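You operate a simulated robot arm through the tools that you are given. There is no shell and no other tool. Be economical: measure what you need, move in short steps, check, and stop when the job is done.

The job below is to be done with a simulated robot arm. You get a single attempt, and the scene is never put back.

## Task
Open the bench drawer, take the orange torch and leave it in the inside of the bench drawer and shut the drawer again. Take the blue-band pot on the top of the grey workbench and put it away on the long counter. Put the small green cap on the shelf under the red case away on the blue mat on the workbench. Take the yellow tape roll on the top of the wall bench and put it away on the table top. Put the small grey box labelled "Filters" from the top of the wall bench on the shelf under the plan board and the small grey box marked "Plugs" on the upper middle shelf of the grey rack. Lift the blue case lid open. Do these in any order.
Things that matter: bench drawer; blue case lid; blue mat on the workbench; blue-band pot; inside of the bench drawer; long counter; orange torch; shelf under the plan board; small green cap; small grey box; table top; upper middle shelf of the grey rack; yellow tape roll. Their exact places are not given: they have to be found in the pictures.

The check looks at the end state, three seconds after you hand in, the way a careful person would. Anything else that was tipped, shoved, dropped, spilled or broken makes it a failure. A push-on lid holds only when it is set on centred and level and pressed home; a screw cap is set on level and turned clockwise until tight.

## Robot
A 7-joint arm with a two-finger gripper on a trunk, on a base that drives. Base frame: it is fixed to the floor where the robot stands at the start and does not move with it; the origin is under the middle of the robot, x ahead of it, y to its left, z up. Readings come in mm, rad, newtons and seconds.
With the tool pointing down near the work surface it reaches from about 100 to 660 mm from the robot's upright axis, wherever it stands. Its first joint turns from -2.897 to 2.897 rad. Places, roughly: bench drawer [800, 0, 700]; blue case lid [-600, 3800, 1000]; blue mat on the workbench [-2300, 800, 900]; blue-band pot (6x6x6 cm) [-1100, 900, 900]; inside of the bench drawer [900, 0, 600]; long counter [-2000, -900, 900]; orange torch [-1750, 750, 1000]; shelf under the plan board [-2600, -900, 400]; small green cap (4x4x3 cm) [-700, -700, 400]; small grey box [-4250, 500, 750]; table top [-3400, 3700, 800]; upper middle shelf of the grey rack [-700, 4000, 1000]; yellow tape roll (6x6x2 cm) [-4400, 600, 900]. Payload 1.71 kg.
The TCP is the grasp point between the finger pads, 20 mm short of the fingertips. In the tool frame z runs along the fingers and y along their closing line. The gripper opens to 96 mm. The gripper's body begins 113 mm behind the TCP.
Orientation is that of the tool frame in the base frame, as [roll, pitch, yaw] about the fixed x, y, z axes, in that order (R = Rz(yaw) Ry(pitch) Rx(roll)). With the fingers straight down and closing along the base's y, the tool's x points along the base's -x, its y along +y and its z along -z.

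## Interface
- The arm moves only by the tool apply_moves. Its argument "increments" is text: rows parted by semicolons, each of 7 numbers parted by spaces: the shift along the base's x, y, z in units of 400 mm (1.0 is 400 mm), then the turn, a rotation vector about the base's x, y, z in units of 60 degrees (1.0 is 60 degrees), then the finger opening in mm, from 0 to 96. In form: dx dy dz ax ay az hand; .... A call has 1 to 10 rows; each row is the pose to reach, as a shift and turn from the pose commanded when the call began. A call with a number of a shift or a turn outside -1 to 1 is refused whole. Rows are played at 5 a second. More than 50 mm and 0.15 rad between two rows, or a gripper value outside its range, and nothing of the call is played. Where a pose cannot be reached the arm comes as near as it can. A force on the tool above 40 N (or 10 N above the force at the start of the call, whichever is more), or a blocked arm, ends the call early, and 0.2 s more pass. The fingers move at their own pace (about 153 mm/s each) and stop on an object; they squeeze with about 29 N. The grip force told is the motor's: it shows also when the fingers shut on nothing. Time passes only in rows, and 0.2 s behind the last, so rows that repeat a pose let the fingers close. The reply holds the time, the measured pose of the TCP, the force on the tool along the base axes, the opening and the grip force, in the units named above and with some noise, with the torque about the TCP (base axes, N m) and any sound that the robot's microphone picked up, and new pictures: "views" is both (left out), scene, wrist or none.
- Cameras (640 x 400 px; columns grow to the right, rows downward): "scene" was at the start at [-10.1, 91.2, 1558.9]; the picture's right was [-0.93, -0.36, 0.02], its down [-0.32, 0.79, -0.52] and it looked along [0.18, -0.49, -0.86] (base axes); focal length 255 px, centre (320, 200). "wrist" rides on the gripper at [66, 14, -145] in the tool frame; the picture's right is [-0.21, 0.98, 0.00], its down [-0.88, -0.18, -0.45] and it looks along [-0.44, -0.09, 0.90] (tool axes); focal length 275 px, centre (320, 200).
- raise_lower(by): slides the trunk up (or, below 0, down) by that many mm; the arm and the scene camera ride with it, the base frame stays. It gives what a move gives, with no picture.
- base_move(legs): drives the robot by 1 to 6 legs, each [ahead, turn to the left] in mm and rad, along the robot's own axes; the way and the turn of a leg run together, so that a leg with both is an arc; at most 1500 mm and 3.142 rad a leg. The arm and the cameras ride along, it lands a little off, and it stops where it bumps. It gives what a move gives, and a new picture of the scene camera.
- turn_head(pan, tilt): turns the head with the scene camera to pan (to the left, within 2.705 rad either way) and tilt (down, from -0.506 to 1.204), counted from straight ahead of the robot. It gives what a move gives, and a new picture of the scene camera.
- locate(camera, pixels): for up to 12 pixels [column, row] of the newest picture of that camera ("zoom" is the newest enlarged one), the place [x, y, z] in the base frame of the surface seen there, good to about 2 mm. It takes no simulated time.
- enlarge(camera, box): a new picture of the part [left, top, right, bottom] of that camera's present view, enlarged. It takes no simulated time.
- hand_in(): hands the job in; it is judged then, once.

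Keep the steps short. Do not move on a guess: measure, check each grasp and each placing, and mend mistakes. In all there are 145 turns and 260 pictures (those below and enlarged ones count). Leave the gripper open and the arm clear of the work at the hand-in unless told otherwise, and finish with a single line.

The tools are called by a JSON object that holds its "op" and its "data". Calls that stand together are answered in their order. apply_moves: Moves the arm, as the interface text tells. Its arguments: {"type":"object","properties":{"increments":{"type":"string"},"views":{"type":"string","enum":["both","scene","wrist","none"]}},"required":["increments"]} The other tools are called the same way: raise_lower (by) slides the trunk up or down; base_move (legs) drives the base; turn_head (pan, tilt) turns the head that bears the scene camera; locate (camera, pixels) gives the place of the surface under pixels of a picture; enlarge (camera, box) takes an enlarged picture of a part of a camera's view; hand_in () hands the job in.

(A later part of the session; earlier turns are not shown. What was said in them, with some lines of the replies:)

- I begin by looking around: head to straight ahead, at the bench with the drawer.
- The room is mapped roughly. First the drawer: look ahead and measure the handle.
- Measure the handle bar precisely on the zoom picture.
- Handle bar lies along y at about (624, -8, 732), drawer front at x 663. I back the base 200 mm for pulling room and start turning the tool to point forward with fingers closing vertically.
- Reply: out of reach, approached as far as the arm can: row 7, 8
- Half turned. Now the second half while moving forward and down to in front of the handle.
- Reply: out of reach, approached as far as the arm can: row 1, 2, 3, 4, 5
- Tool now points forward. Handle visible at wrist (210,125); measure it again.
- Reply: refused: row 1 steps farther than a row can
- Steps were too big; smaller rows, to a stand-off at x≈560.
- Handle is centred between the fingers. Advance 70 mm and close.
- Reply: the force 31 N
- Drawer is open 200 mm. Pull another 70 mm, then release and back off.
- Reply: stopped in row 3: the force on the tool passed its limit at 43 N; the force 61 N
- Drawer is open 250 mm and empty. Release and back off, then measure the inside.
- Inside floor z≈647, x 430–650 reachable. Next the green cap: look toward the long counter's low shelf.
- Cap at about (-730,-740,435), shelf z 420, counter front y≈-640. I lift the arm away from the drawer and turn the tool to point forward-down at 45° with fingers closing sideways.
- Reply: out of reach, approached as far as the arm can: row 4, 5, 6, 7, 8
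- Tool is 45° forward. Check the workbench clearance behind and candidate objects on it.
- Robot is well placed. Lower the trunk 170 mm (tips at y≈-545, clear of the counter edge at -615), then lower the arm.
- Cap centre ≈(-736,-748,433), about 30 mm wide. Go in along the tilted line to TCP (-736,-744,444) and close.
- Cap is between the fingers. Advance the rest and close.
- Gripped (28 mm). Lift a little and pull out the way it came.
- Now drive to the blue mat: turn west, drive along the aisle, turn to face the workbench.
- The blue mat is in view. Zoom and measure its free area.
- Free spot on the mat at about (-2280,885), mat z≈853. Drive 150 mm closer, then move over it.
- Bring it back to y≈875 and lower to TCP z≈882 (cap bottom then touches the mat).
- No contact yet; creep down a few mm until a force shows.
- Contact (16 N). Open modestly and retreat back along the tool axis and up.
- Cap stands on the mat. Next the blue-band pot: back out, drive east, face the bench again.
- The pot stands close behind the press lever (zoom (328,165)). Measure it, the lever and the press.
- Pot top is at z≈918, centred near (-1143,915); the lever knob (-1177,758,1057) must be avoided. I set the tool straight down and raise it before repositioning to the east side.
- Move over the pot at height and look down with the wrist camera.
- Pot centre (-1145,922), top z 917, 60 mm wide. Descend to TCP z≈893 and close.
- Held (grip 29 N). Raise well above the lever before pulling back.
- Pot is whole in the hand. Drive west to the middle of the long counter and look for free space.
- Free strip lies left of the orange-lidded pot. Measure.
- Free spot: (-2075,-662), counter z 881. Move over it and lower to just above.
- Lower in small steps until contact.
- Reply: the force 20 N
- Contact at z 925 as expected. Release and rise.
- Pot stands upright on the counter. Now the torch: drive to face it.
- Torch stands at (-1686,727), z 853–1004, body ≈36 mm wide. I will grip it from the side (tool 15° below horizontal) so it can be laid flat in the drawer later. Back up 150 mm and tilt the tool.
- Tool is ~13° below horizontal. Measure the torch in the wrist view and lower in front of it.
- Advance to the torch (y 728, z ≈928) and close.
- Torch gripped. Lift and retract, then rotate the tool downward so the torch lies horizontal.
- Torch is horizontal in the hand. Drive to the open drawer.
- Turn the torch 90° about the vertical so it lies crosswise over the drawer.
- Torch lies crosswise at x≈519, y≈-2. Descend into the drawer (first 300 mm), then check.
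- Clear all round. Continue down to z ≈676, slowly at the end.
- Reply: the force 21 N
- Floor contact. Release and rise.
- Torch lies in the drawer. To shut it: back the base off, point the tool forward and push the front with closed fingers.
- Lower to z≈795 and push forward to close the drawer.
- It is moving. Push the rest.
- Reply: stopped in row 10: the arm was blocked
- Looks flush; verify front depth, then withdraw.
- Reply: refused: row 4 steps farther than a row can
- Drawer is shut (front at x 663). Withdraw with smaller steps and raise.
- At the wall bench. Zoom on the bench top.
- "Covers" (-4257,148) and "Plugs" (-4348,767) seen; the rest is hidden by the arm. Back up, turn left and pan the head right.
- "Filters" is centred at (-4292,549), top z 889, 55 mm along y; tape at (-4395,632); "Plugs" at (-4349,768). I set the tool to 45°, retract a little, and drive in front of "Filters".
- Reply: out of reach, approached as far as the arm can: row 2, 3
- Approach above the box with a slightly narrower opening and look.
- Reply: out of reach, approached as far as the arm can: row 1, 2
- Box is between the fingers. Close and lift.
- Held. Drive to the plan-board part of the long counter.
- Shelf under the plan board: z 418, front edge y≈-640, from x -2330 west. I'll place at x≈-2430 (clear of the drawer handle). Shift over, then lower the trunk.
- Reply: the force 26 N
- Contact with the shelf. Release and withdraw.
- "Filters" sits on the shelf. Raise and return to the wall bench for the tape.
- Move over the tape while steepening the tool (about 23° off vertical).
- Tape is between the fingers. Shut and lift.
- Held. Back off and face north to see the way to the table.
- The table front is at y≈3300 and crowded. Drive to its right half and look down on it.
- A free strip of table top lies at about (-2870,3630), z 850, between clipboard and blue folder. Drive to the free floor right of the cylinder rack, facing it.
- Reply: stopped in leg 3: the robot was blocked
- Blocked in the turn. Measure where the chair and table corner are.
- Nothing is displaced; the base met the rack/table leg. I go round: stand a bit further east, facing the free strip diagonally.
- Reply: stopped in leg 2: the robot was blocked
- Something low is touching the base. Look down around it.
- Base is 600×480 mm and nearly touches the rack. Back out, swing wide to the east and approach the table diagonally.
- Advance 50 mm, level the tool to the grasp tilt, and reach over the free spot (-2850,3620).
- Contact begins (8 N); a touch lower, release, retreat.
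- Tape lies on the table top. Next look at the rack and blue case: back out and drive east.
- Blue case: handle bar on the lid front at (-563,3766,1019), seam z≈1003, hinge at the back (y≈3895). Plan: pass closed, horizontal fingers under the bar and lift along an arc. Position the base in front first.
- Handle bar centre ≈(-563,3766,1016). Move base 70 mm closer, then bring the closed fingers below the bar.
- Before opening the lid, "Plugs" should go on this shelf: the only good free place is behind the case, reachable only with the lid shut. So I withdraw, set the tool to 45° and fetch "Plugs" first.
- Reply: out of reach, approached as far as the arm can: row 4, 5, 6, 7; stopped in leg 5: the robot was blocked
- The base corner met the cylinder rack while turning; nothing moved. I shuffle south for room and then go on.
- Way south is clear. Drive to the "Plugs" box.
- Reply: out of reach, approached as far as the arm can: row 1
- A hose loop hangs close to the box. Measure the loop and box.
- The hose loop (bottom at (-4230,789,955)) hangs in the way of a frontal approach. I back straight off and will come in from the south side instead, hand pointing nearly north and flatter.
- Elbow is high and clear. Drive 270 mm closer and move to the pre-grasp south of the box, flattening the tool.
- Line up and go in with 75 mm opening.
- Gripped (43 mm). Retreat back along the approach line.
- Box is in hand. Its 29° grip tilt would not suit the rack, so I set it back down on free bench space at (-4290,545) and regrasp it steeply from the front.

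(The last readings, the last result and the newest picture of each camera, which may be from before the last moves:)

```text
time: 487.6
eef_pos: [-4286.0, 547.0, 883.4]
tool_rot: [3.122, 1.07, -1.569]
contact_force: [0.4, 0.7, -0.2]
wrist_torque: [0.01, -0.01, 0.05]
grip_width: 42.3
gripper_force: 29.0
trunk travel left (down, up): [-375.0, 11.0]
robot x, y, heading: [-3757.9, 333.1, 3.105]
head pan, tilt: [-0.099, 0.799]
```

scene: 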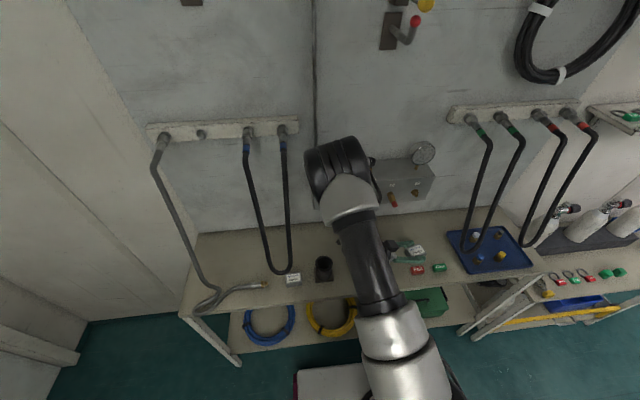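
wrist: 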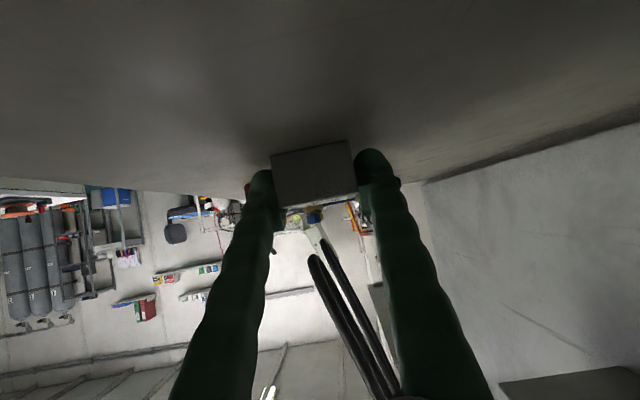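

{"op": "apply_moves", "data": {"increments": "0 0 -0.005 0 0 0 20; 0 0 -0.003 0 0 0 62; 0 0 -0.001 0 0 0 62; 0 0 0 0 0 0 62; 0 -0.06 0.03 0 0 0 62; 0 -0.14 0.09 0 0 0 62; 0.02 -0.2 0.16 0 0 0 62; 0.08 -0.26 0.22 0 0 0 62; 0.16 -0.3 0.28 0 0 0 62; 0.24 -0.3 0.34 0 0 0 62", "views": "wrist"}}

```text
time: 489.2
eef_pos: [-4259.5, 478.6, 952.0]
tool_rot: [3.086, 1.088, -1.609]
contact_force: [-1.5, 9.1, 0.7]
wrist_torque: [-0.09, 0.05, -0.37]
grip_width: 61.8
gripper_force: 0.1
trunk travel left (down, up): [-375.0, 11.0]
robot x, y, heading: [-3756.8, 336.5, 3.11]
head pan, tilt: [-0.099, 0.799]
stopped in row 8: the force on the tool passed its limit at 66 N (the readings are from after the stop); the commanded pose is now the measured one
```

wrist: 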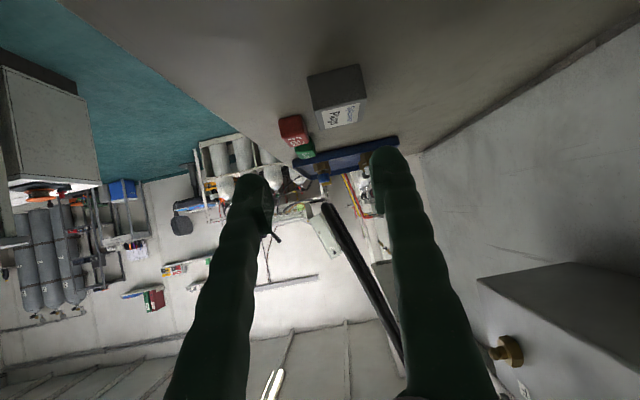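

Something was touched behind the hand (perhaps the black holder at (-4287,265)). Look.

{"op": "turn_head", "data": {"pan": 0.1, "tilt": 0.85}}

{"op": "enlarge", "data": {"camera": "scene", "box": [270, 170, 470, 300]}}

```text
time: 489.9
eef_pos: [-4260.9, 479.0, 948.1]
tool_rot: [3.091, 1.084, -1.604]
contact_force: [0.5, 7.8, -1.4]
wrist_torque: [0.33, -0.01, -0.03]
grip_width: 62.1
gripper_force: 0.2
trunk travel left (down, up): [-375.0, 11.0]
robot x, y, heading: [-3758.1, 334.3, 3.111]
head pan, tilt: [0.099, 0.85]
```

scene: 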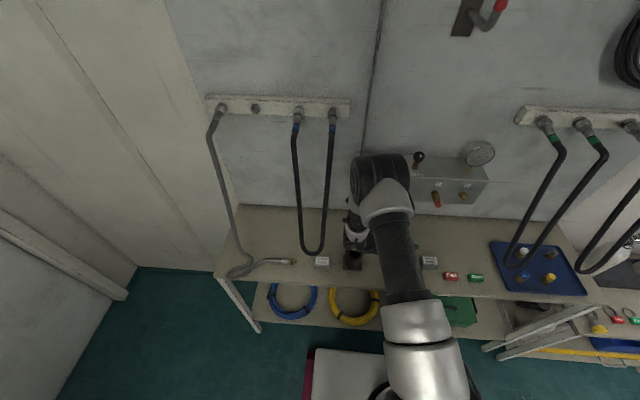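

```text
3.08 times, centred on (370, 235) of scene
```

zoom: 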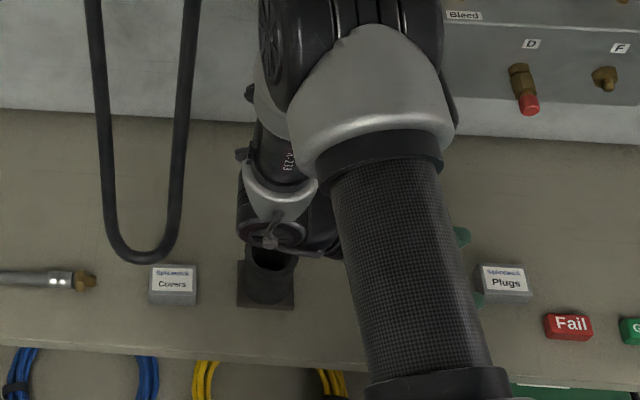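

The wrist leans against the black holder; it still stands. Ease off (+y, up) gently.

{"op": "apply_moves", "data": {"increments": "0 0.05 0.01 0 0 0 62; 0 0.09 0.05 0 0 0 62; 0 0.1 0.12 0 0 0 62; 0.03 0.1 0.2 0 0 0 62; 0.08 0.1 0.28 0 0 0 62; 0.15 0.1 0.34 0 0 0 62; 0.22 0.08 0.36 0 0 0 62", "views": "scene"}}

{"op": "enlarge", "data": {"camera": "scene", "box": [290, 210, 450, 310]}}

```text
time: 491.5
eef_pos: [-4172.6, 507.3, 1094.8]
tool_rot: [3.092, 1.085, -1.603]
contact_force: [-1.0, -0.2, 1.3]
wrist_torque: [-0.01, 0.03, 0.04]
grip_width: 62.1
gripper_force: 0.0
trunk travel left (down, up): [-375.0, 11.0]
robot x, y, heading: [-3755.6, 335.5, 3.109]
head pan, tilt: [0.099, 0.85]
```

scene: 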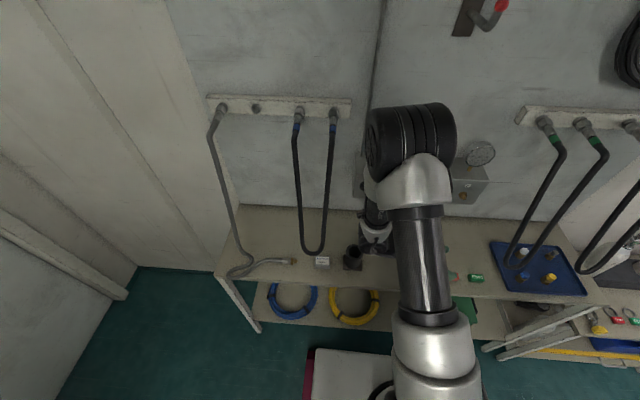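

```text
4.00 times, centred on (370, 260) of scene
```

zoom: 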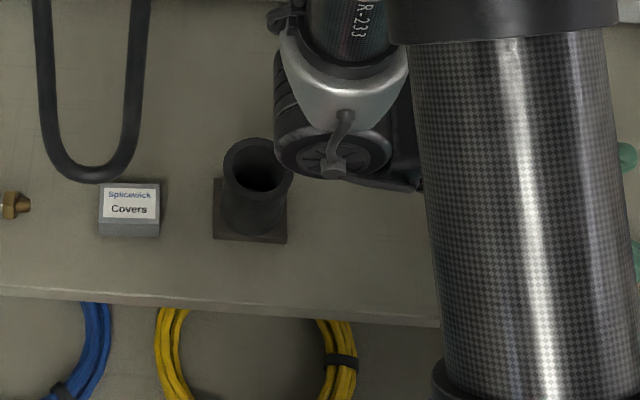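

{"op": "locate", "data": {"camera": "zoom", "pixels": [[213, 238], [286, 242], [216, 180], [230, 175], [290, 175], [245, 215], [128, 205], [280, 200]]}}

```text
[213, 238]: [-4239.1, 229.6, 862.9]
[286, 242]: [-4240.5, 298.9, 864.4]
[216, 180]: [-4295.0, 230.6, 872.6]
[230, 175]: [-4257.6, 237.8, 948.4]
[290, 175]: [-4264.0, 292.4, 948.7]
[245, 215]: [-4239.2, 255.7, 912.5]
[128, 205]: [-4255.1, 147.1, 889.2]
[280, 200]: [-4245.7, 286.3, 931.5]
```

Holder is in place. Now turn the hand to face west and steep (≈30° off vertical) for the regrasp.

{"op": "apply_moves", "data": {"increments": "0.02 0 0 0 0 0.12 75; 0.04 0 0 0 0 0.24 75; 0.06 0.01 0 0 0 0.36 75; 0.08 0.02 0 0 0 0.48 75; 0.1 0.03 0 0 0 0.6 75; 0.12 0.04 0 0 0 0.72 75", "views": "none"}}

{"op": "apply_moves", "data": {"increments": "0 0 0 0 0 0.12 75; 0 0.01 0 0 0 0.24 75; 0 0.02 0 0 0 0.36 75; 0 0.03 0 0 0 0.48 75; 0 0.04 0 0 0 0.6 75; 0 0.05 0 0 0 0.74 75", "views": "none"}}

{"op": "apply_moves", "data": {"increments": "-0.03 0 0 0 -0.135 0 75; -0.08 0.02 -0.02 0 -0.27 0 75; -0.14 0.03 -0.06 0 -0.4 0 75; -0.2 0.03 -0.1 0 -0.53 0 75", "views": "wrist"}}

```text
time: 492.9
eef_pos: [-4211.8, 530.4, 1062.2]
tool_rot: [3.073, 1.091, -0.864]
contact_force: [0.0, -0.2, 0.1]
wrist_torque: [-0.04, -0.01, -0.02]
grip_width: 75.1
gripper_force: 0.1
out of reach, approached as far as the arm can: row 4, 5, 6
trunk travel left (down, up): [-375.0, 11.0]
robot x, y, heading: [-3756.0, 330.4, 3.11]
head pan, tilt: [0.099, 0.85]
```

```text
time: 494.3
eef_pos: [-4205.4, 550.7, 1062.9]
tool_rot: [3.088, 1.082, -0.082]
contact_force: [-0.2, -0.5, 0.3]
wrist_torque: [-0.03, 0.04, 0.01]
grip_width: 74.9
gripper_force: 0.0
out of reach, approached as far as the arm can: row 1, 2, 3, 4
trunk travel left (down, up): [-375.0, 11.0]
robot x, y, heading: [-3753.9, 331.2, 3.114]
head pan, tilt: [0.099, 0.85]
```

```text
time: 495.3
eef_pos: [-4287.5, 561.4, 1024.2]
tool_rot: [3.138, 0.528, -0.043]
contact_force: [0.3, 0.2, 0.2]
wrist_torque: [0.02, 0.0, -0.05]
grip_width: 75.1
gripper_force: 0.0
trunk travel left (down, up): [-375.0, 11.0]
robot x, y, heading: [-3756.1, 331.7, 3.112]
head pan, tilt: [0.099, 0.85]
```

wrist: 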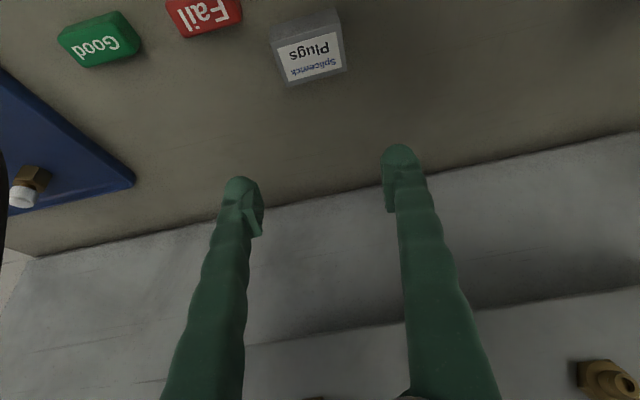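

{"op": "locate", "data": {"camera": "wrist", "pixels": [[310, 58], [277, 48], [342, 32], [285, 82], [345, 68], [275, 35], [338, 12], [205, 18]]}}

```text
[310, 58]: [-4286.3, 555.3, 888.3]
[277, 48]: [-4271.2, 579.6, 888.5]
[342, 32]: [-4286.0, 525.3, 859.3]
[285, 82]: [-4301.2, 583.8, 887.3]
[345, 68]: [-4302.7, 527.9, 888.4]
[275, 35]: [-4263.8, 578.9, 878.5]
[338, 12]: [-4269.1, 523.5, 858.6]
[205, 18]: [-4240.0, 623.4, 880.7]
```

{"op": "apply_moves", "data": {"increments": "0.015 -0.019 -0.1 0 0 0 72; 0.015 -0.019 -0.2 0 0 0 72; 0.015 -0.019 -0.3 0 0 0 72; 0.015 -0.019 -0.35 0 0 0 72; 0.015 -0.019 -0.35 0 0 0 25; 0.015 -0.019 -0.35 0 0 0 25; 0.015 -0.019 -0.35 0 0 0 25; 0.03 -0.019 -0.28 0 0 0 25; 0.06 -0.019 -0.2 0 0 0 25; 0.1 -0.019 -0.1 0 0 0 25", "views": "wrist"}}

```text
time: 497.5
eef_pos: [-4243.2, 554.4, 985.5]
tool_rot: [3.137, 0.531, -0.044]
contact_force: [0.2, 0.4, 0.1]
wrist_torque: [-0.02, 0.02, -0.04]
grip_width: 59.4
gripper_force: 29.3
trunk travel left (down, up): [-375.0, 11.0]
robot x, y, heading: [-3759.4, 334.2, 3.11]
head pan, tilt: [0.099, 0.85]
```

wrist: 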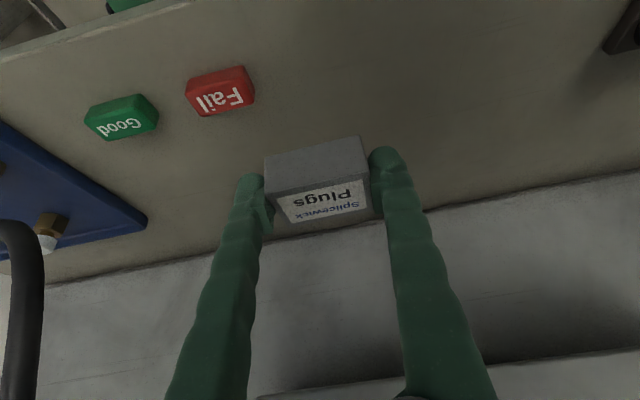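

Plugs regrasped. Raise it and drive to the rack.

{"op": "apply_moves", "data": {"increments": "0.03 -0.05 0.08 0 0 0 25; 0.05 -0.12 0.14 0 0 0 25; 0.05 -0.2 0.18 0 0 0 25; 0.05 -0.28 0.2 0 0 0 25; 0.05 -0.36 0.2 0 0 0 25; 0.05 -0.42 0.2 0 0 0 25", "views": "none"}}

{"op": "base_move", "data": {"legs": [[-280, 0], [0, -1.54], [1500, 0], [770, 0], [0, -1.57]]}}

{"op": "base_move", "data": {"legs": [[1450, 0], [1430, 0], [0, 1.57]]}}

```text
time: 498.9
eef_pos: [-4227.3, 386.8, 1064.3]
tool_rot: [3.137, 0.529, -0.043]
contact_force: [0.0, 0.6, -0.7]
wrist_torque: [-0.01, 0.04, -0.02]
grip_width: 59.3
gripper_force: 29.0
trunk travel left (down, up): [-375.0, 11.0]
robot x, y, heading: [-3761.2, 333.9, 3.112]
head pan, tilt: [0.099, 0.85]
```

```text
time: 521.5
eef_pos: [-2995.4, 2543.3, 1064.0]
tool_rot: [3.137, 0.528, 3.124]
contact_force: [-0.4, 0.3, 0.6]
wrist_torque: [0.0, 0.0, 0.01]
grip_width: 58.4
gripper_force: 29.1
trunk travel left (down, up): [-375.0, 11.0]
robot x, y, heading: [-3468.4, 2589.5, -0.012]
head pan, tilt: [0.099, 0.85]
```

scene: 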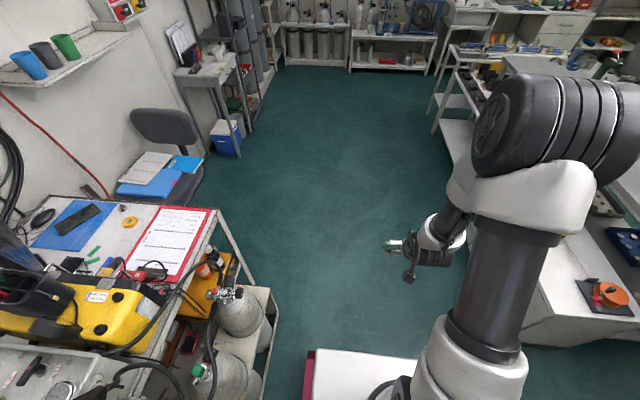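

```text
time: 540.8
eef_pos: [-577.3, 3068.2, 1071.1]
tool_rot: [3.137, 0.545, -1.583]
contact_force: [1.0, -0.1, -1.1]
wrist_torque: [-0.02, -0.01, 0.03]
grip_width: 58.0
gripper_force: 29.0
trunk travel left (down, up): [-375.0, 11.0]
robot x, y, heading: [-617.5, 2611.3, 1.571]
head pan, tilt: [0.099, 0.85]
```

scene: 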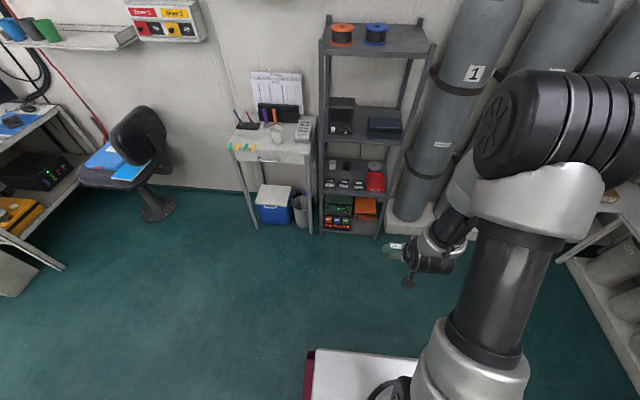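

Drive ahead 450 mm and measure the free area behind the case.

{"op": "base_move", "data": {"legs": [[450, 0]]}}

{"op": "turn_head", "data": {"pan": 0.0, "tilt": 0.6}}

{"op": "enlarge", "data": {"camera": "scene", "box": [250, 130, 450, 280]}}

```text
time: 543.7
eef_pos: [-561.7, 3525.9, 1085.1]
tool_rot: [3.141, 0.596, -1.598]
contact_force: [-0.7, 0.2, -1.0]
wrist_torque: [-0.04, -0.02, -0.01]
grip_width: 57.6
gripper_force: 28.6
trunk travel left (down, up): [-375.0, 11.0]
robot x, y, heading: [-611.7, 3065.4, 1.553]
head pan, tilt: [0.099, 0.85]
```

scene: 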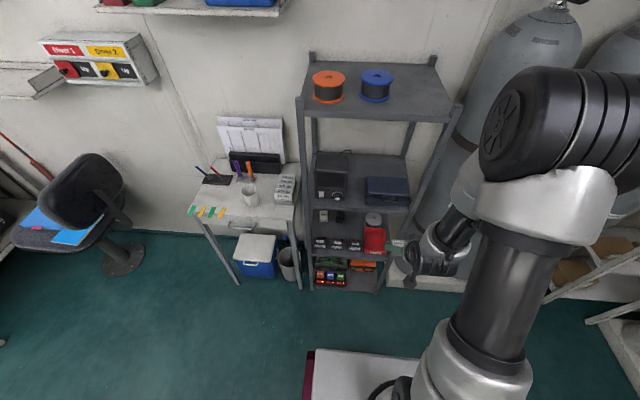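

```text
time: 544.5
eef_pos: [-556.0, 3539.7, 1105.1]
tool_rot: [-3.13, 0.668, -1.593]
contact_force: [-0.1, -0.8, -1.2]
wrist_torque: [-0.02, 0.03, 0.02]
grip_width: 57.9
gripper_force: 29.3
trunk travel left (down, up): [-375.0, 11.0]
robot x, y, heading: [-612.7, 3064.9, 1.553]
head pan, tilt: [0.0, 0.6]
```

scene: 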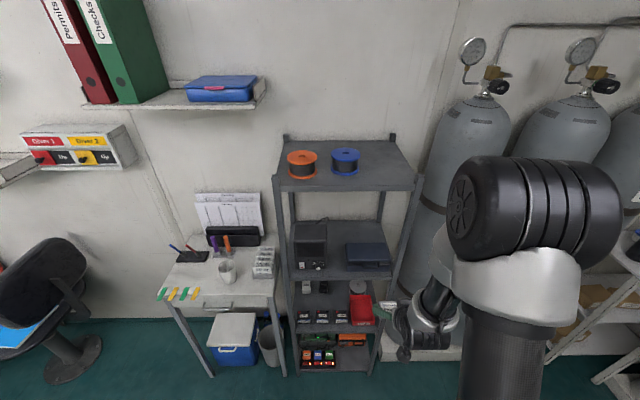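

```text
2.67 times, centred on (350, 205) of scene
```

zoom: 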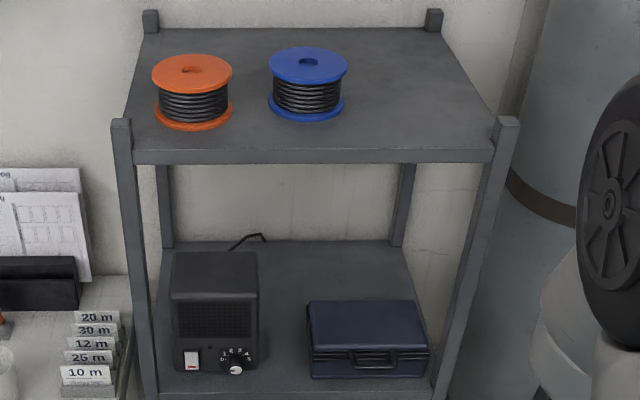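

{"op": "locate", "data": {"camera": "zoom", "pixels": [[330, 280], [330, 260], [330, 245], [285, 300], [265, 300], [265, 370], [290, 370], [310, 350], [400, 270], [320, 160], [250, 385], [258, 290]]}}

```text
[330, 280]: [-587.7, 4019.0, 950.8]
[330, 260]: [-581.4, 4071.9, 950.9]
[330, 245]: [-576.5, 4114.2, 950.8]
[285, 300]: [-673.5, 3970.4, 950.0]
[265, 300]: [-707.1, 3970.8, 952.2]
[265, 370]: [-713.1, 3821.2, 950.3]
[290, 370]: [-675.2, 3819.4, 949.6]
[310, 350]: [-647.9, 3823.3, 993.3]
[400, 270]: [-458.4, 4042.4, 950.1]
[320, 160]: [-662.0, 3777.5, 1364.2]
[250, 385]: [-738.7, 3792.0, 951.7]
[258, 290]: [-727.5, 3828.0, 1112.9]
```

Free area behind the case: x -700…-450, y 3910–4110, z 950. To keep the forearm under the top shelf (underside ≈1345) I lower the trunk 300 mm and raise the hand back up relative to it.

{"op": "raise_lower", "data": {"by": -300}}

{"op": "apply_moves", "data": {"increments": "0 0 0.09 -0.04 0 0 25; -0.02 0 0.19 -0.08 0 0 25; -0.04 0 0.29 -0.12 0 0 25; -0.06 0 0.39 -0.133 0 0 25; -0.08 0 0.49 -0.133 0 0 25; -0.09 0 0.59 -0.133 0 0 25; -0.09 0 0.64 -0.133 0 0 25", "views": "scene"}}

```text
time: 547.5
eef_pos: [-557.4, 3531.6, 800.6]
tool_rot: [-3.133, 0.655, -1.593]
contact_force: [-0.3, -0.8, -0.3]
wrist_torque: [-0.01, -0.02, 0.01]
grip_width: 57.6
gripper_force: 28.6
trunk travel left (down, up): [-75.0, 311.0]
robot x, y, heading: [-611.8, 3064.3, 1.554]
head pan, tilt: [0.0, 0.6]
```

```text
time: 549.0
eef_pos: [-597.2, 3510.2, 1048.7]
tool_rot: [-3.138, 0.472, -1.597]
contact_force: [0.0, -0.2, -0.6]
wrist_torque: [0.01, 0.01, 0.03]
grip_width: 57.9
gripper_force: 28.6
trunk travel left (down, up): [-75.0, 311.0]
robot x, y, heading: [-615.0, 3070.5, 1.556]
head pan, tilt: [0.0, 0.6]
```

scene: 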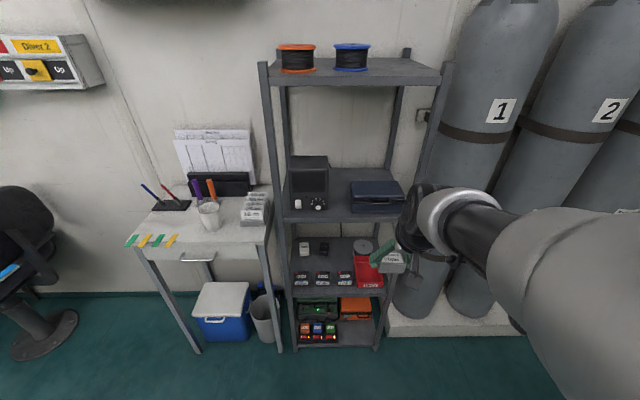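

{"op": "apply_moves", "data": {"increments": "0 0 0.03 0.05 0 0 25; 0 0.02 0.04 0.054 0 0 25", "views": "none"}}

{"op": "base_move", "data": {"legs": [[190, 0]]}}

```text
time: 549.6
eef_pos: [-597.5, 3518.0, 1064.0]
tool_rot: [-3.141, 0.529, -1.599]
contact_force: [-0.4, -0.3, -0.7]
wrist_torque: [-0.03, 0.0, 0.0]
grip_width: 57.7
gripper_force: 28.3
trunk travel left (down, up): [-75.0, 311.0]
robot x, y, heading: [-613.6, 3064.7, 1.55]
head pan, tilt: [0.0, 0.6]
```

```text
time: 551.3
eef_pos: [-595.7, 3701.6, 1066.4]
tool_rot: [-3.138, 0.535, -1.595]
contact_force: [0.0, 0.8, -0.8]
wrist_torque: [-0.05, 0.03, -0.01]
grip_width: 57.5
gripper_force: 28.5
trunk travel left (down, up): [-75.0, 311.0]
robot x, y, heading: [-608.1, 3260.0, 1.55]
head pan, tilt: [0.0, 0.6]
```

scene: 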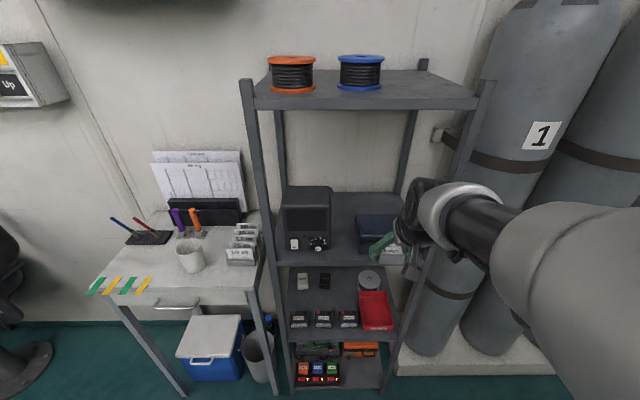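

{"op": "locate", "data": {"camera": "scene", "pixels": [[420, 205], [455, 215], [500, 235], [540, 240], [590, 270], [478, 110], [430, 260], [450, 250]]}}

```text
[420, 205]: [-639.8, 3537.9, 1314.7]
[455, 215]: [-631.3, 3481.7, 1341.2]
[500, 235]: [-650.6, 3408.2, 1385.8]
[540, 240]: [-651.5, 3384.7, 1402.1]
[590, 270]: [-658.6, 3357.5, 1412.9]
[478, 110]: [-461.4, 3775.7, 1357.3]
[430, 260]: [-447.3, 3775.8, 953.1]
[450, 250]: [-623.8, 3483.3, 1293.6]
```

Arm lies in the plane x≈-640, wrist top z≈1315 – it fits under the top shelf. Enter over the case.

{"op": "apply_moves", "data": {"increments": "0 0.1 -0.005 0 0 0 25; 0 0.2 -0.01 0 0 0 25; 0 0.3 -0.01 0 0 0 25; 0 0.4 -0.012 0 0 0 25; 0 0.5 -0.012 0 0 0 25", "views": "both"}}

```text
time: 552.5
eef_pos: [-593.3, 3897.7, 1063.3]
tool_rot: [-3.139, 0.535, -1.594]
contact_force: [-0.1, -0.1, -1.3]
wrist_torque: [-0.04, 0.02, 0.0]
grip_width: 57.7
gripper_force: 29.4
trunk travel left (down, up): [-75.0, 311.0]
robot x, y, heading: [-606.8, 3255.5, 1.553]
head pan, tilt: [0.0, 0.6]
```

scene: 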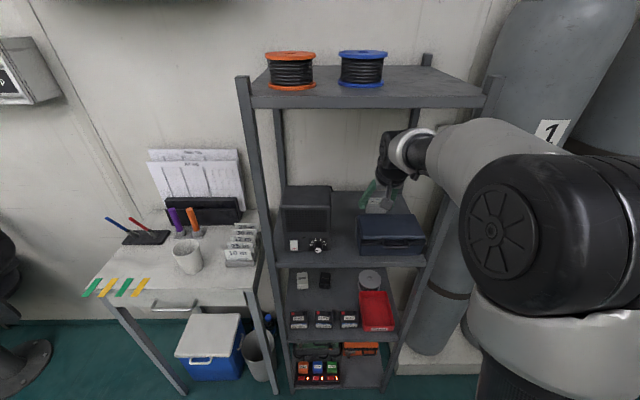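
wrist: 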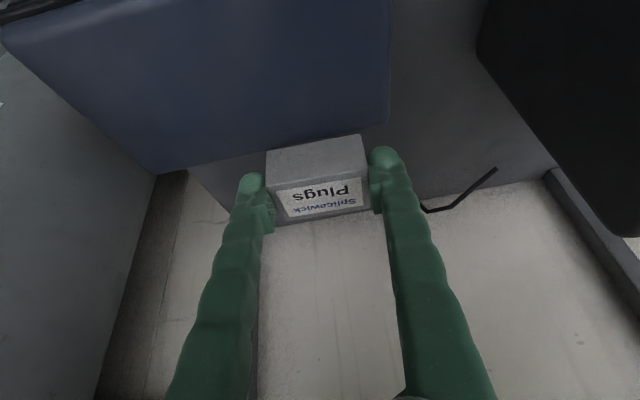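

{"op": "locate", "data": {"camera": "scene", "pixels": [[410, 135], [440, 130], [400, 150], [470, 125], [430, 106], [390, 180]]}}

{"op": "locate", "data": {"camera": "wrist", "pixels": [[160, 172], [250, 155], [388, 118], [230, 190], [420, 170], [300, 260], [460, 190], [545, 175]]}}

```text
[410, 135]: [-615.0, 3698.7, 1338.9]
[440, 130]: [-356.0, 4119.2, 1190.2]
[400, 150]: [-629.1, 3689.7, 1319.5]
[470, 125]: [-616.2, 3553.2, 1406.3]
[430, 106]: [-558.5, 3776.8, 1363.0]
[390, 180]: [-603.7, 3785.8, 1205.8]
```

```text
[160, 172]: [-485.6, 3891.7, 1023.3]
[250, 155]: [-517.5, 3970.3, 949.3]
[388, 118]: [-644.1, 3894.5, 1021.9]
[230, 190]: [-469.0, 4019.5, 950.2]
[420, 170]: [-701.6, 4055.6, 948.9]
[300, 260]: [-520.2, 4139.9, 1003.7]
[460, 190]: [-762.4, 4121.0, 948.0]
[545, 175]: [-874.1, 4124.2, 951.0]
```

Case back edge is y≈3893. Go on to y≈3962 and lower onto the shelf.

{"op": "apply_moves", "data": {"increments": "0 0.08 -0.01 0 0 0 25; 0 0.14 -0.04 0 0 0 25; 0 0.16 -0.1 0 0 0 25; 0 0.165 -0.16 0 0 0 25; 0 0.165 -0.2 0 0 0 25; 0 0.165 -0.215 0 0 0 25", "views": "none"}}

```text
time: 553.9
eef_pos: [-594.7, 3966.2, 978.7]
tool_rot: [-3.137, 0.542, -1.593]
contact_force: [1.2, -0.2, 8.6]
wrist_torque: [-0.15, -0.28, -0.02]
grip_width: 57.5
gripper_force: 28.9
trunk travel left (down, up): [-75.0, 311.0]
robot x, y, heading: [-609.3, 3259.6, 1.56]
head pan, tilt: [0.0, 0.6]
```

{"op": "apply_moves", "data": {"increments": "0 0 -0.006 0 0 0 25; 0 0 -0.006 0 0 0 25; 0 0 -0.002 0 0 0 76; 0 0 -0.002 0 0 0 76; 0 0 -0.002 0 0 0 76; 0 -0.005 0.05 0 0 0 76; 0 -0.02 0.12 0 0 0 76; 0 -0.05 0.18 0 0 0 76; 0 -0.1 0.21 0 0 0 76; 0 -0.18 0.22 0 0 0 76", "views": "wrist"}}

```text
time: 556.1
eef_pos: [-594.2, 3892.9, 1065.4]
tool_rot: [-3.141, 0.536, -1.594]
contact_force: [0.7, -0.5, 0.0]
wrist_torque: [0.03, 0.01, -0.02]
grip_width: 76.0
gripper_force: 0.1
trunk travel left (down, up): [-75.0, 311.0]
robot x, y, heading: [-610.1, 3258.7, 1.553]
head pan, tilt: [0.0, 0.6]
```

wrist: 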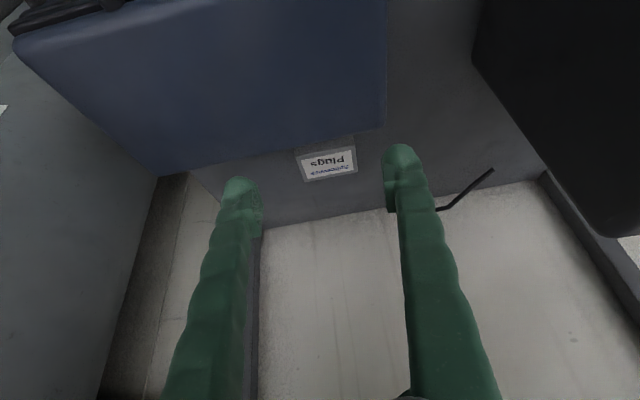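

Plugs sits behind the case. Check it and withdraw from the rack.

{"op": "locate", "data": {"camera": "wrist", "pixels": [[303, 158], [350, 150], [310, 178], [355, 172], [327, 164]]}}

{"op": "apply_moves", "data": {"increments": "0 -0.1 0.005 0 0 0 40; 0 -0.2 0.005 0 0 0 40; 0 -0.3 0.005 0 0 0 0; 0 -0.4 0.005 0 0 0 0; 0 -0.5 0 0 0 0 0; 0 -0.6 -0.02 0 0 0 0", "views": "none"}}

{"op": "base_move", "data": {"legs": [[-140, 0]]}}

```text
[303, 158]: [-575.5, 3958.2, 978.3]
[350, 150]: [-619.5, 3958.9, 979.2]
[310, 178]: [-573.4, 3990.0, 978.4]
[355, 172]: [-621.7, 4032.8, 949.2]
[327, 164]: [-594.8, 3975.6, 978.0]
```

```text
time: 557.5
eef_pos: [-592.3, 3650.5, 1056.6]
tool_rot: [-3.139, 0.537, -1.593]
contact_force: [0.5, -0.7, 0.5]
wrist_torque: [-0.01, 0.01, 0.02]
grip_width: 0.0
gripper_force: 29.3
trunk travel left (down, up): [-75.0, 311.0]
robot x, y, heading: [-610.4, 3259.7, 1.555]
head pan, tilt: [0.0, 0.6]
```

```text
time: 558.8
eef_pos: [-594.8, 3541.2, 1045.5]
tool_rot: [-3.138, 0.51, -1.594]
contact_force: [-0.3, 2.6, -1.2]
wrist_torque: [-0.27, -0.01, 0.03]
grip_width: 0.1
gripper_force: 29.2
trunk travel left (down, up): [-75.0, 311.0]
robot x, y, heading: [-610.3, 3118.4, 1.552]
head pan, tilt: [0.0, 0.6]
```

scene: 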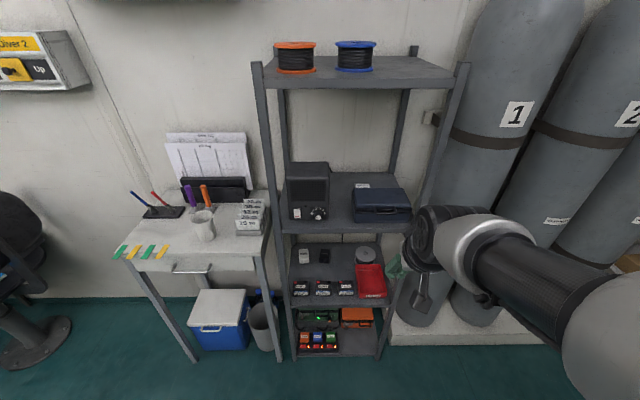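

Plugs lies flat (top z 978). Now the lid: tilt tool to horizontal with closed fingers, below the handle bar.

{"op": "apply_moves", "data": {"increments": "0.01 0 0 0.131 0 0 0; 0.02 0 0 0.263 0 0 0; 0.03 0 0 0.394 0 0 0; 0.04 0 0 0.526 0 0 0; 0.05 0.05 -0.03 0.657 0 0 0; 0.06 0.1 -0.06 0.789 0 0 0; 0.07 0.17 -0.09 0.92 0 0 0; 0.08 0.25 -0.12 0.92 0 0 0; 0.08 0.35 -0.13 0.92 0 0 0", "views": "both"}}

```text
time: 560.8
eef_pos: [-556.4, 3687.7, 1005.6]
tool_rot: [2.88, 1.495, -1.847]
contact_force: [0.0, 0.0, 0.2]
wrist_torque: [0.03, -0.02, -0.03]
grip_width: 0.0
gripper_force: 28.9
out of reach, approached as far as the arm can: row 3, 4, 5, 6, 7, 8, 9
trunk travel left (down, up): [-75.0, 311.0]
robot x, y, heading: [-613.8, 3120.9, 1.555]
head pan, tilt: [0.0, 0.6]
```

scene: 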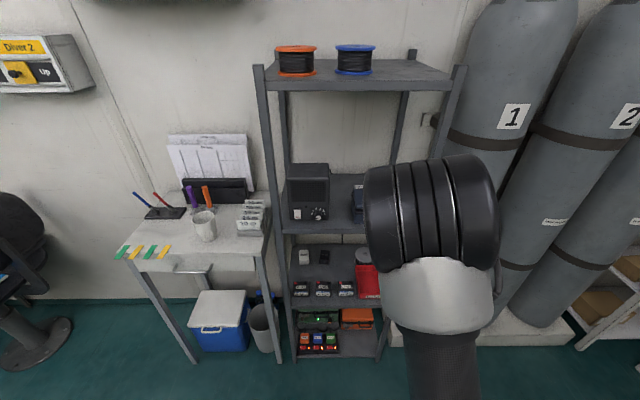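
wrist: 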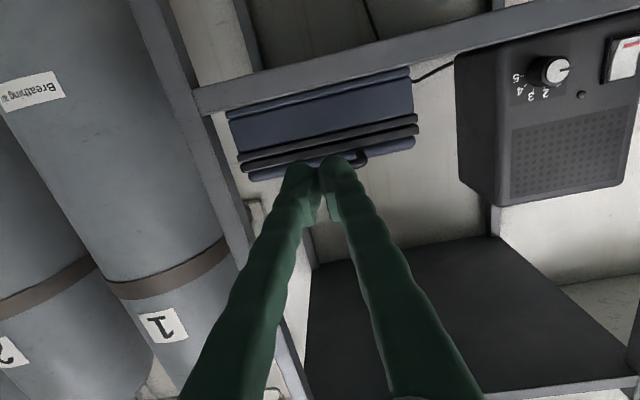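

Some rows hit a joint limit with the low trunk; raise the trunk 200 mm and lower the hand again.

{"op": "raise_lower", "data": {"by": 200}}

{"op": "apply_moves", "data": {"increments": "-0.01 0 -0.1 0 0 0 0; -0.01 0 -0.2 0 0 0 0; -0.015 0 -0.3 0 0 0 0; -0.015 0 -0.4 0 0 0 0; -0.015 0 -0.5 0 0 0 0; -0.015 0 -0.525 0 0 0 0", "views": "wrist"}}

```text
time: 563.0
eef_pos: [-556.9, 3689.7, 1209.3]
tool_rot: [2.872, 1.504, -1.852]
contact_force: [-0.4, 0.9, 0.5]
wrist_torque: [0.01, 0.01, 0.02]
grip_width: 0.1
gripper_force: 29.6
trunk travel left (down, up): [-275.0, 111.0]
robot x, y, heading: [-613.4, 3124.6, 1.549]
head pan, tilt: [0.0, 0.6]
```

```text
time: 564.4
eef_pos: [-562.9, 3686.4, 995.7]
tool_rot: [2.891, 1.493, -1.838]
contact_force: [-0.3, 0.1, -0.2]
wrist_torque: [-0.01, -0.01, -0.01]
grip_width: 0.1
gripper_force: 29.1
trunk travel left (down, up): [-275.0, 111.0]
robot x, y, heading: [-612.6, 3123.5, 1.549]
head pan, tilt: [0.0, 0.6]
```

wrist: 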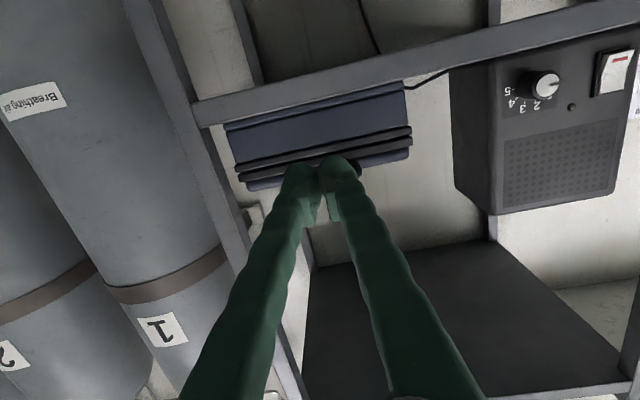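

Insert under the bar and lift along the first half of the arc.

{"op": "apply_moves", "data": {"increments": "0 0.1 0 0 0 0 0; 0 0.195 0 0 0 0 0; 0 0.195 0.045 0 0 0 0; 0 0.2 0.09 0 0 0 0; 0 0.215 0.13 0 0 0 0; 0 0.2325 0.1675 0 0 0 0; 0 0.26 0.2 0 0 0 0; 0 0.2875 0.2325 0 0 0 0", "views": "both"}}

```text
time: 566.2
eef_pos: [-562.5, 3801.7, 1088.5]
tool_rot: [2.888, 1.495, -1.84]
contact_force: [0.2, -0.4, -1.4]
wrist_torque: [-0.02, 0.0, -0.01]
grip_width: 0.3
gripper_force: 29.1
trunk travel left (down, up): [-275.0, 111.0]
robot x, y, heading: [-610.5, 3118.7, 1.552]
head pan, tilt: [0.0, 0.6]
```

scene: 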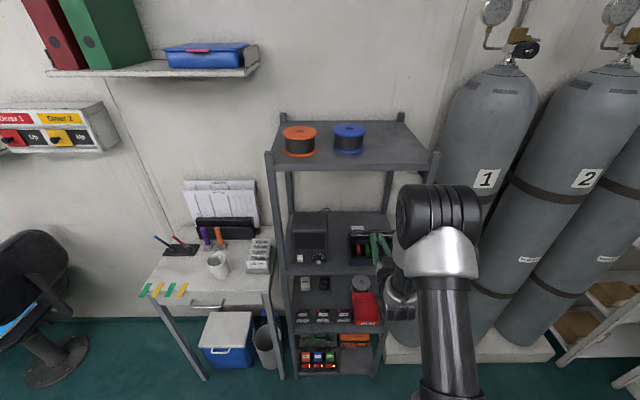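
wrist: 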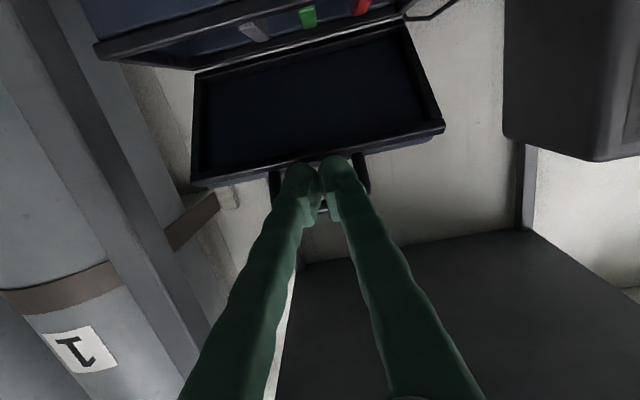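

The lid is lifting. Continue up and over, pushing it back past vertical.

{"op": "apply_moves", "data": {"increments": "0 0.03 0.025 0 0 0 0; 0 0.06 0.05 0 0 0 0; 0 0.09 0.06 0 0 0 0; 0 0.12 0.055 0 0 0 0; 0 0.15 0.045 0 0 0 0; 0 0.18 0.03 0 0 0 0; 0 0.2 0.02 0 0 0 0", "views": "both"}}

```text
time: 567.7
eef_pos: [-562.9, 3861.3, 1120.5]
tool_rot: [2.686, 1.53, -2.04]
contact_force: [0.5, 0.1, 0.2]
wrist_torque: [0.02, 0.01, -0.01]
grip_width: 0.0
gripper_force: 29.3
trunk travel left (down, up): [-275.0, 111.0]
robot x, y, heading: [-612.1, 3125.7, 1.556]
head pan, tilt: [0.0, 0.6]
stopped in row 7: the force on the tool passed its limit at 43 N (the readings are from after the stop); the commanded pose is now the measured one
```

scene: 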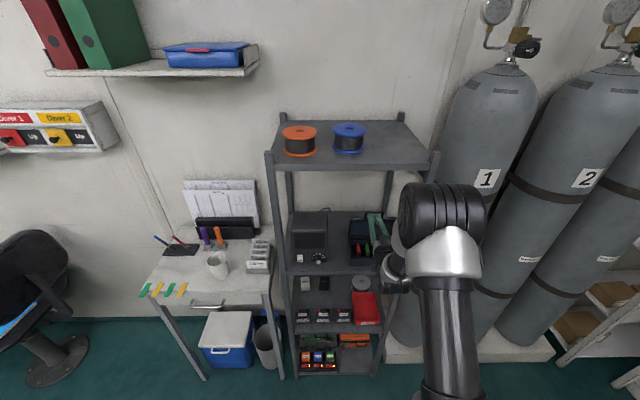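
wrist: 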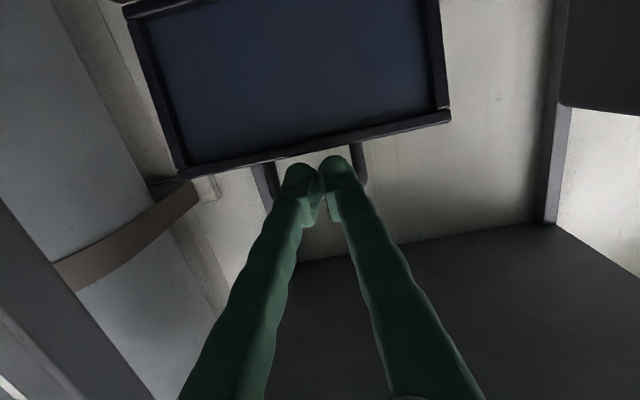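

{"op": "locate", "data": {"camera": "wrist", "pixels": [[300, 30], [300, 100], [310, 150], [360, 170], [220, 160], [440, 118], [270, 190]]}}

```text
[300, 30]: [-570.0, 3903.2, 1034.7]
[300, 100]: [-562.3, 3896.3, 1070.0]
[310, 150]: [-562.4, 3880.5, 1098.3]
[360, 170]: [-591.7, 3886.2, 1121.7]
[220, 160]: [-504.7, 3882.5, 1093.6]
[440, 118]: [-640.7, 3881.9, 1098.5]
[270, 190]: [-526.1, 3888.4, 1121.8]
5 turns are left
```

The lid stands near 80°. Withdraw the finger from the handle loop, drop inside the rim and push the lid past vertical.

{"op": "apply_moves", "data": {"increments": "0 -0.12 0 0 0 0 0; 0 -0.12 -0.12 0 0 0 0; 0 -0.04 -0.14 0 0 0 0; 0 0.04 -0.14 0 0 0 0; 0 0.09 -0.13 0 0 0 0; 0 0.13 -0.12 0 0 0 0; 0 0.15 -0.12 0 0 0 0", "views": "both"}}

```text
time: 569.0
eef_pos: [-562.9, 3879.7, 1077.0]
tool_rot: [2.673, 1.529, -2.054]
contact_force: [-1.1, -0.7, -0.2]
wrist_torque: [0.0, 0.03, -0.03]
grip_width: 0.2
gripper_force: 29.5
trunk travel left (down, up): [-275.0, 111.0]
robot x, y, heading: [-611.7, 3119.8, 1.557]
head pan, tilt: [0.0, 0.6]
stopped in row 6: the force on the tool passed its limit at 52 N (the readings are from after the stop); the commanded pose is now the measured one
4 turns are left
```

scene: 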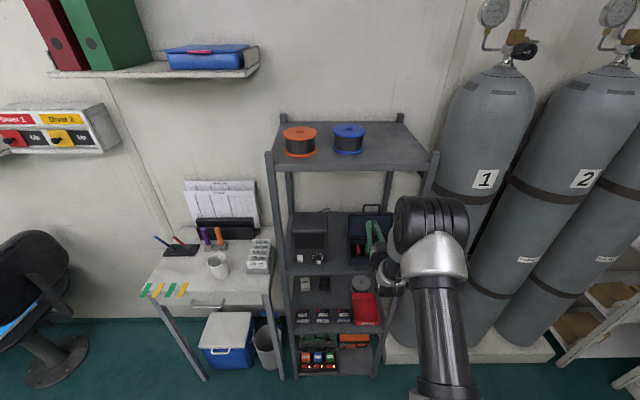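
wrist: 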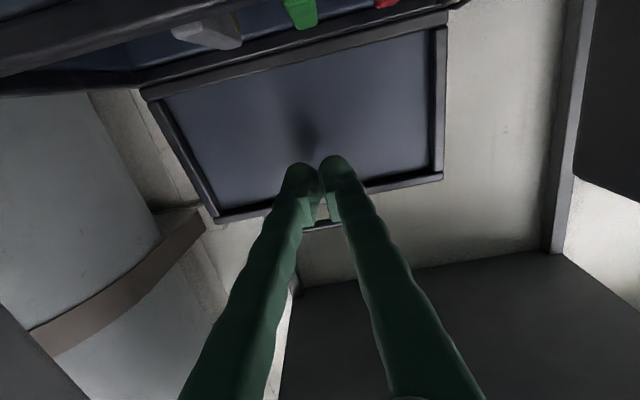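

The lid met its stop, past vertical. Retreat out of the rack and open the gripper.

{"op": "apply_moves", "data": {"increments": "0 -0.05 0.005 0 0 0 0; 0 -0.15 0.01 0 0 0 0; 0 -0.25 0.02 0 0 0 0; 0 -0.35 0.03 0 0 0 0; 0 -0.45 0.04 0 0 0 0; 0 -0.55 0.05 0 0 0 0; 0 -0.6 0.05 0 0 0 60; 0 -0.6 0.05 0 0 0 60", "views": "both"}}

```text
time: 570.8
eef_pos: [-557.9, 3673.5, 1087.3]
tool_rot: [2.597, 1.538, -2.132]
contact_force: [-0.9, 1.2, -0.4]
wrist_torque: [-0.02, -0.01, -0.01]
grip_width: 60.0
gripper_force: 0.2
out of reach, approached as far as the arm can: row 6, 7, 8
trunk travel left (down, up): [-275.0, 111.0]
robot x, y, heading: [-611.1, 3122.2, 1.553]
head pan, tilt: [0.0, 0.6]
3 turns are left
```

scene: 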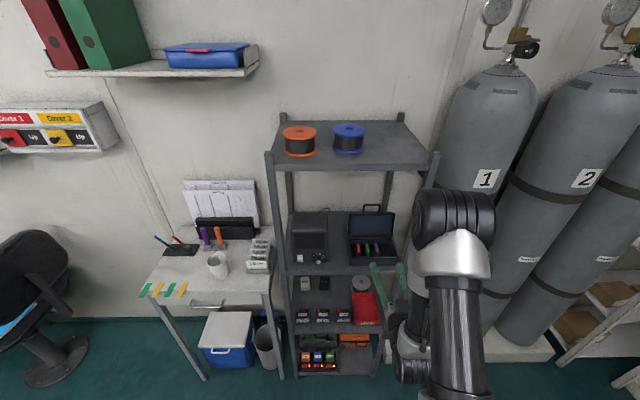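
wrist: 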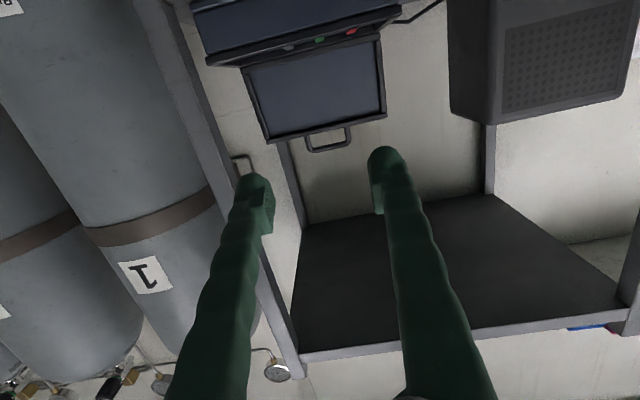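

The lid stays open by itself. Back the robot away so the arm is clear of the rack.

{"op": "base_move", "data": {"legs": [[-250, 0]]}}

```text
time: 572.7
eef_pos: [-565.9, 3422.2, 1088.5]
tool_rot: [2.577, 1.538, -2.147]
contact_force: [0.5, -0.6, 0.0]
wrist_torque: [-0.04, 0.02, 0.01]
grip_width: 59.9
gripper_force: 0.0
trunk travel left (down, up): [-275.0, 111.0]
robot x, y, heading: [-615.9, 2867.9, 1.556]
head pan, tilt: [0.0, 0.6]
2 turns are left
```

scene: 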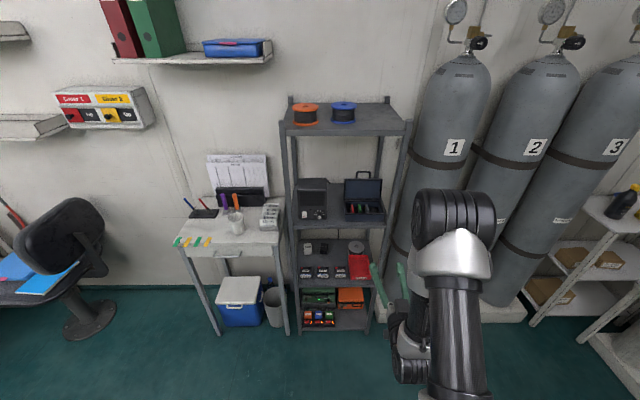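

The lid is open, the gripper is open and the arm is clear. Handing in.

{"op": "hand_in", "data": {}}

```text
The job is handed in.
```

All seven jobs are done and handed in, but the wrist bumped the black holder on the wall bench once (66 N); it is still upright and looked unmoved, though I could not confirm that exactly.
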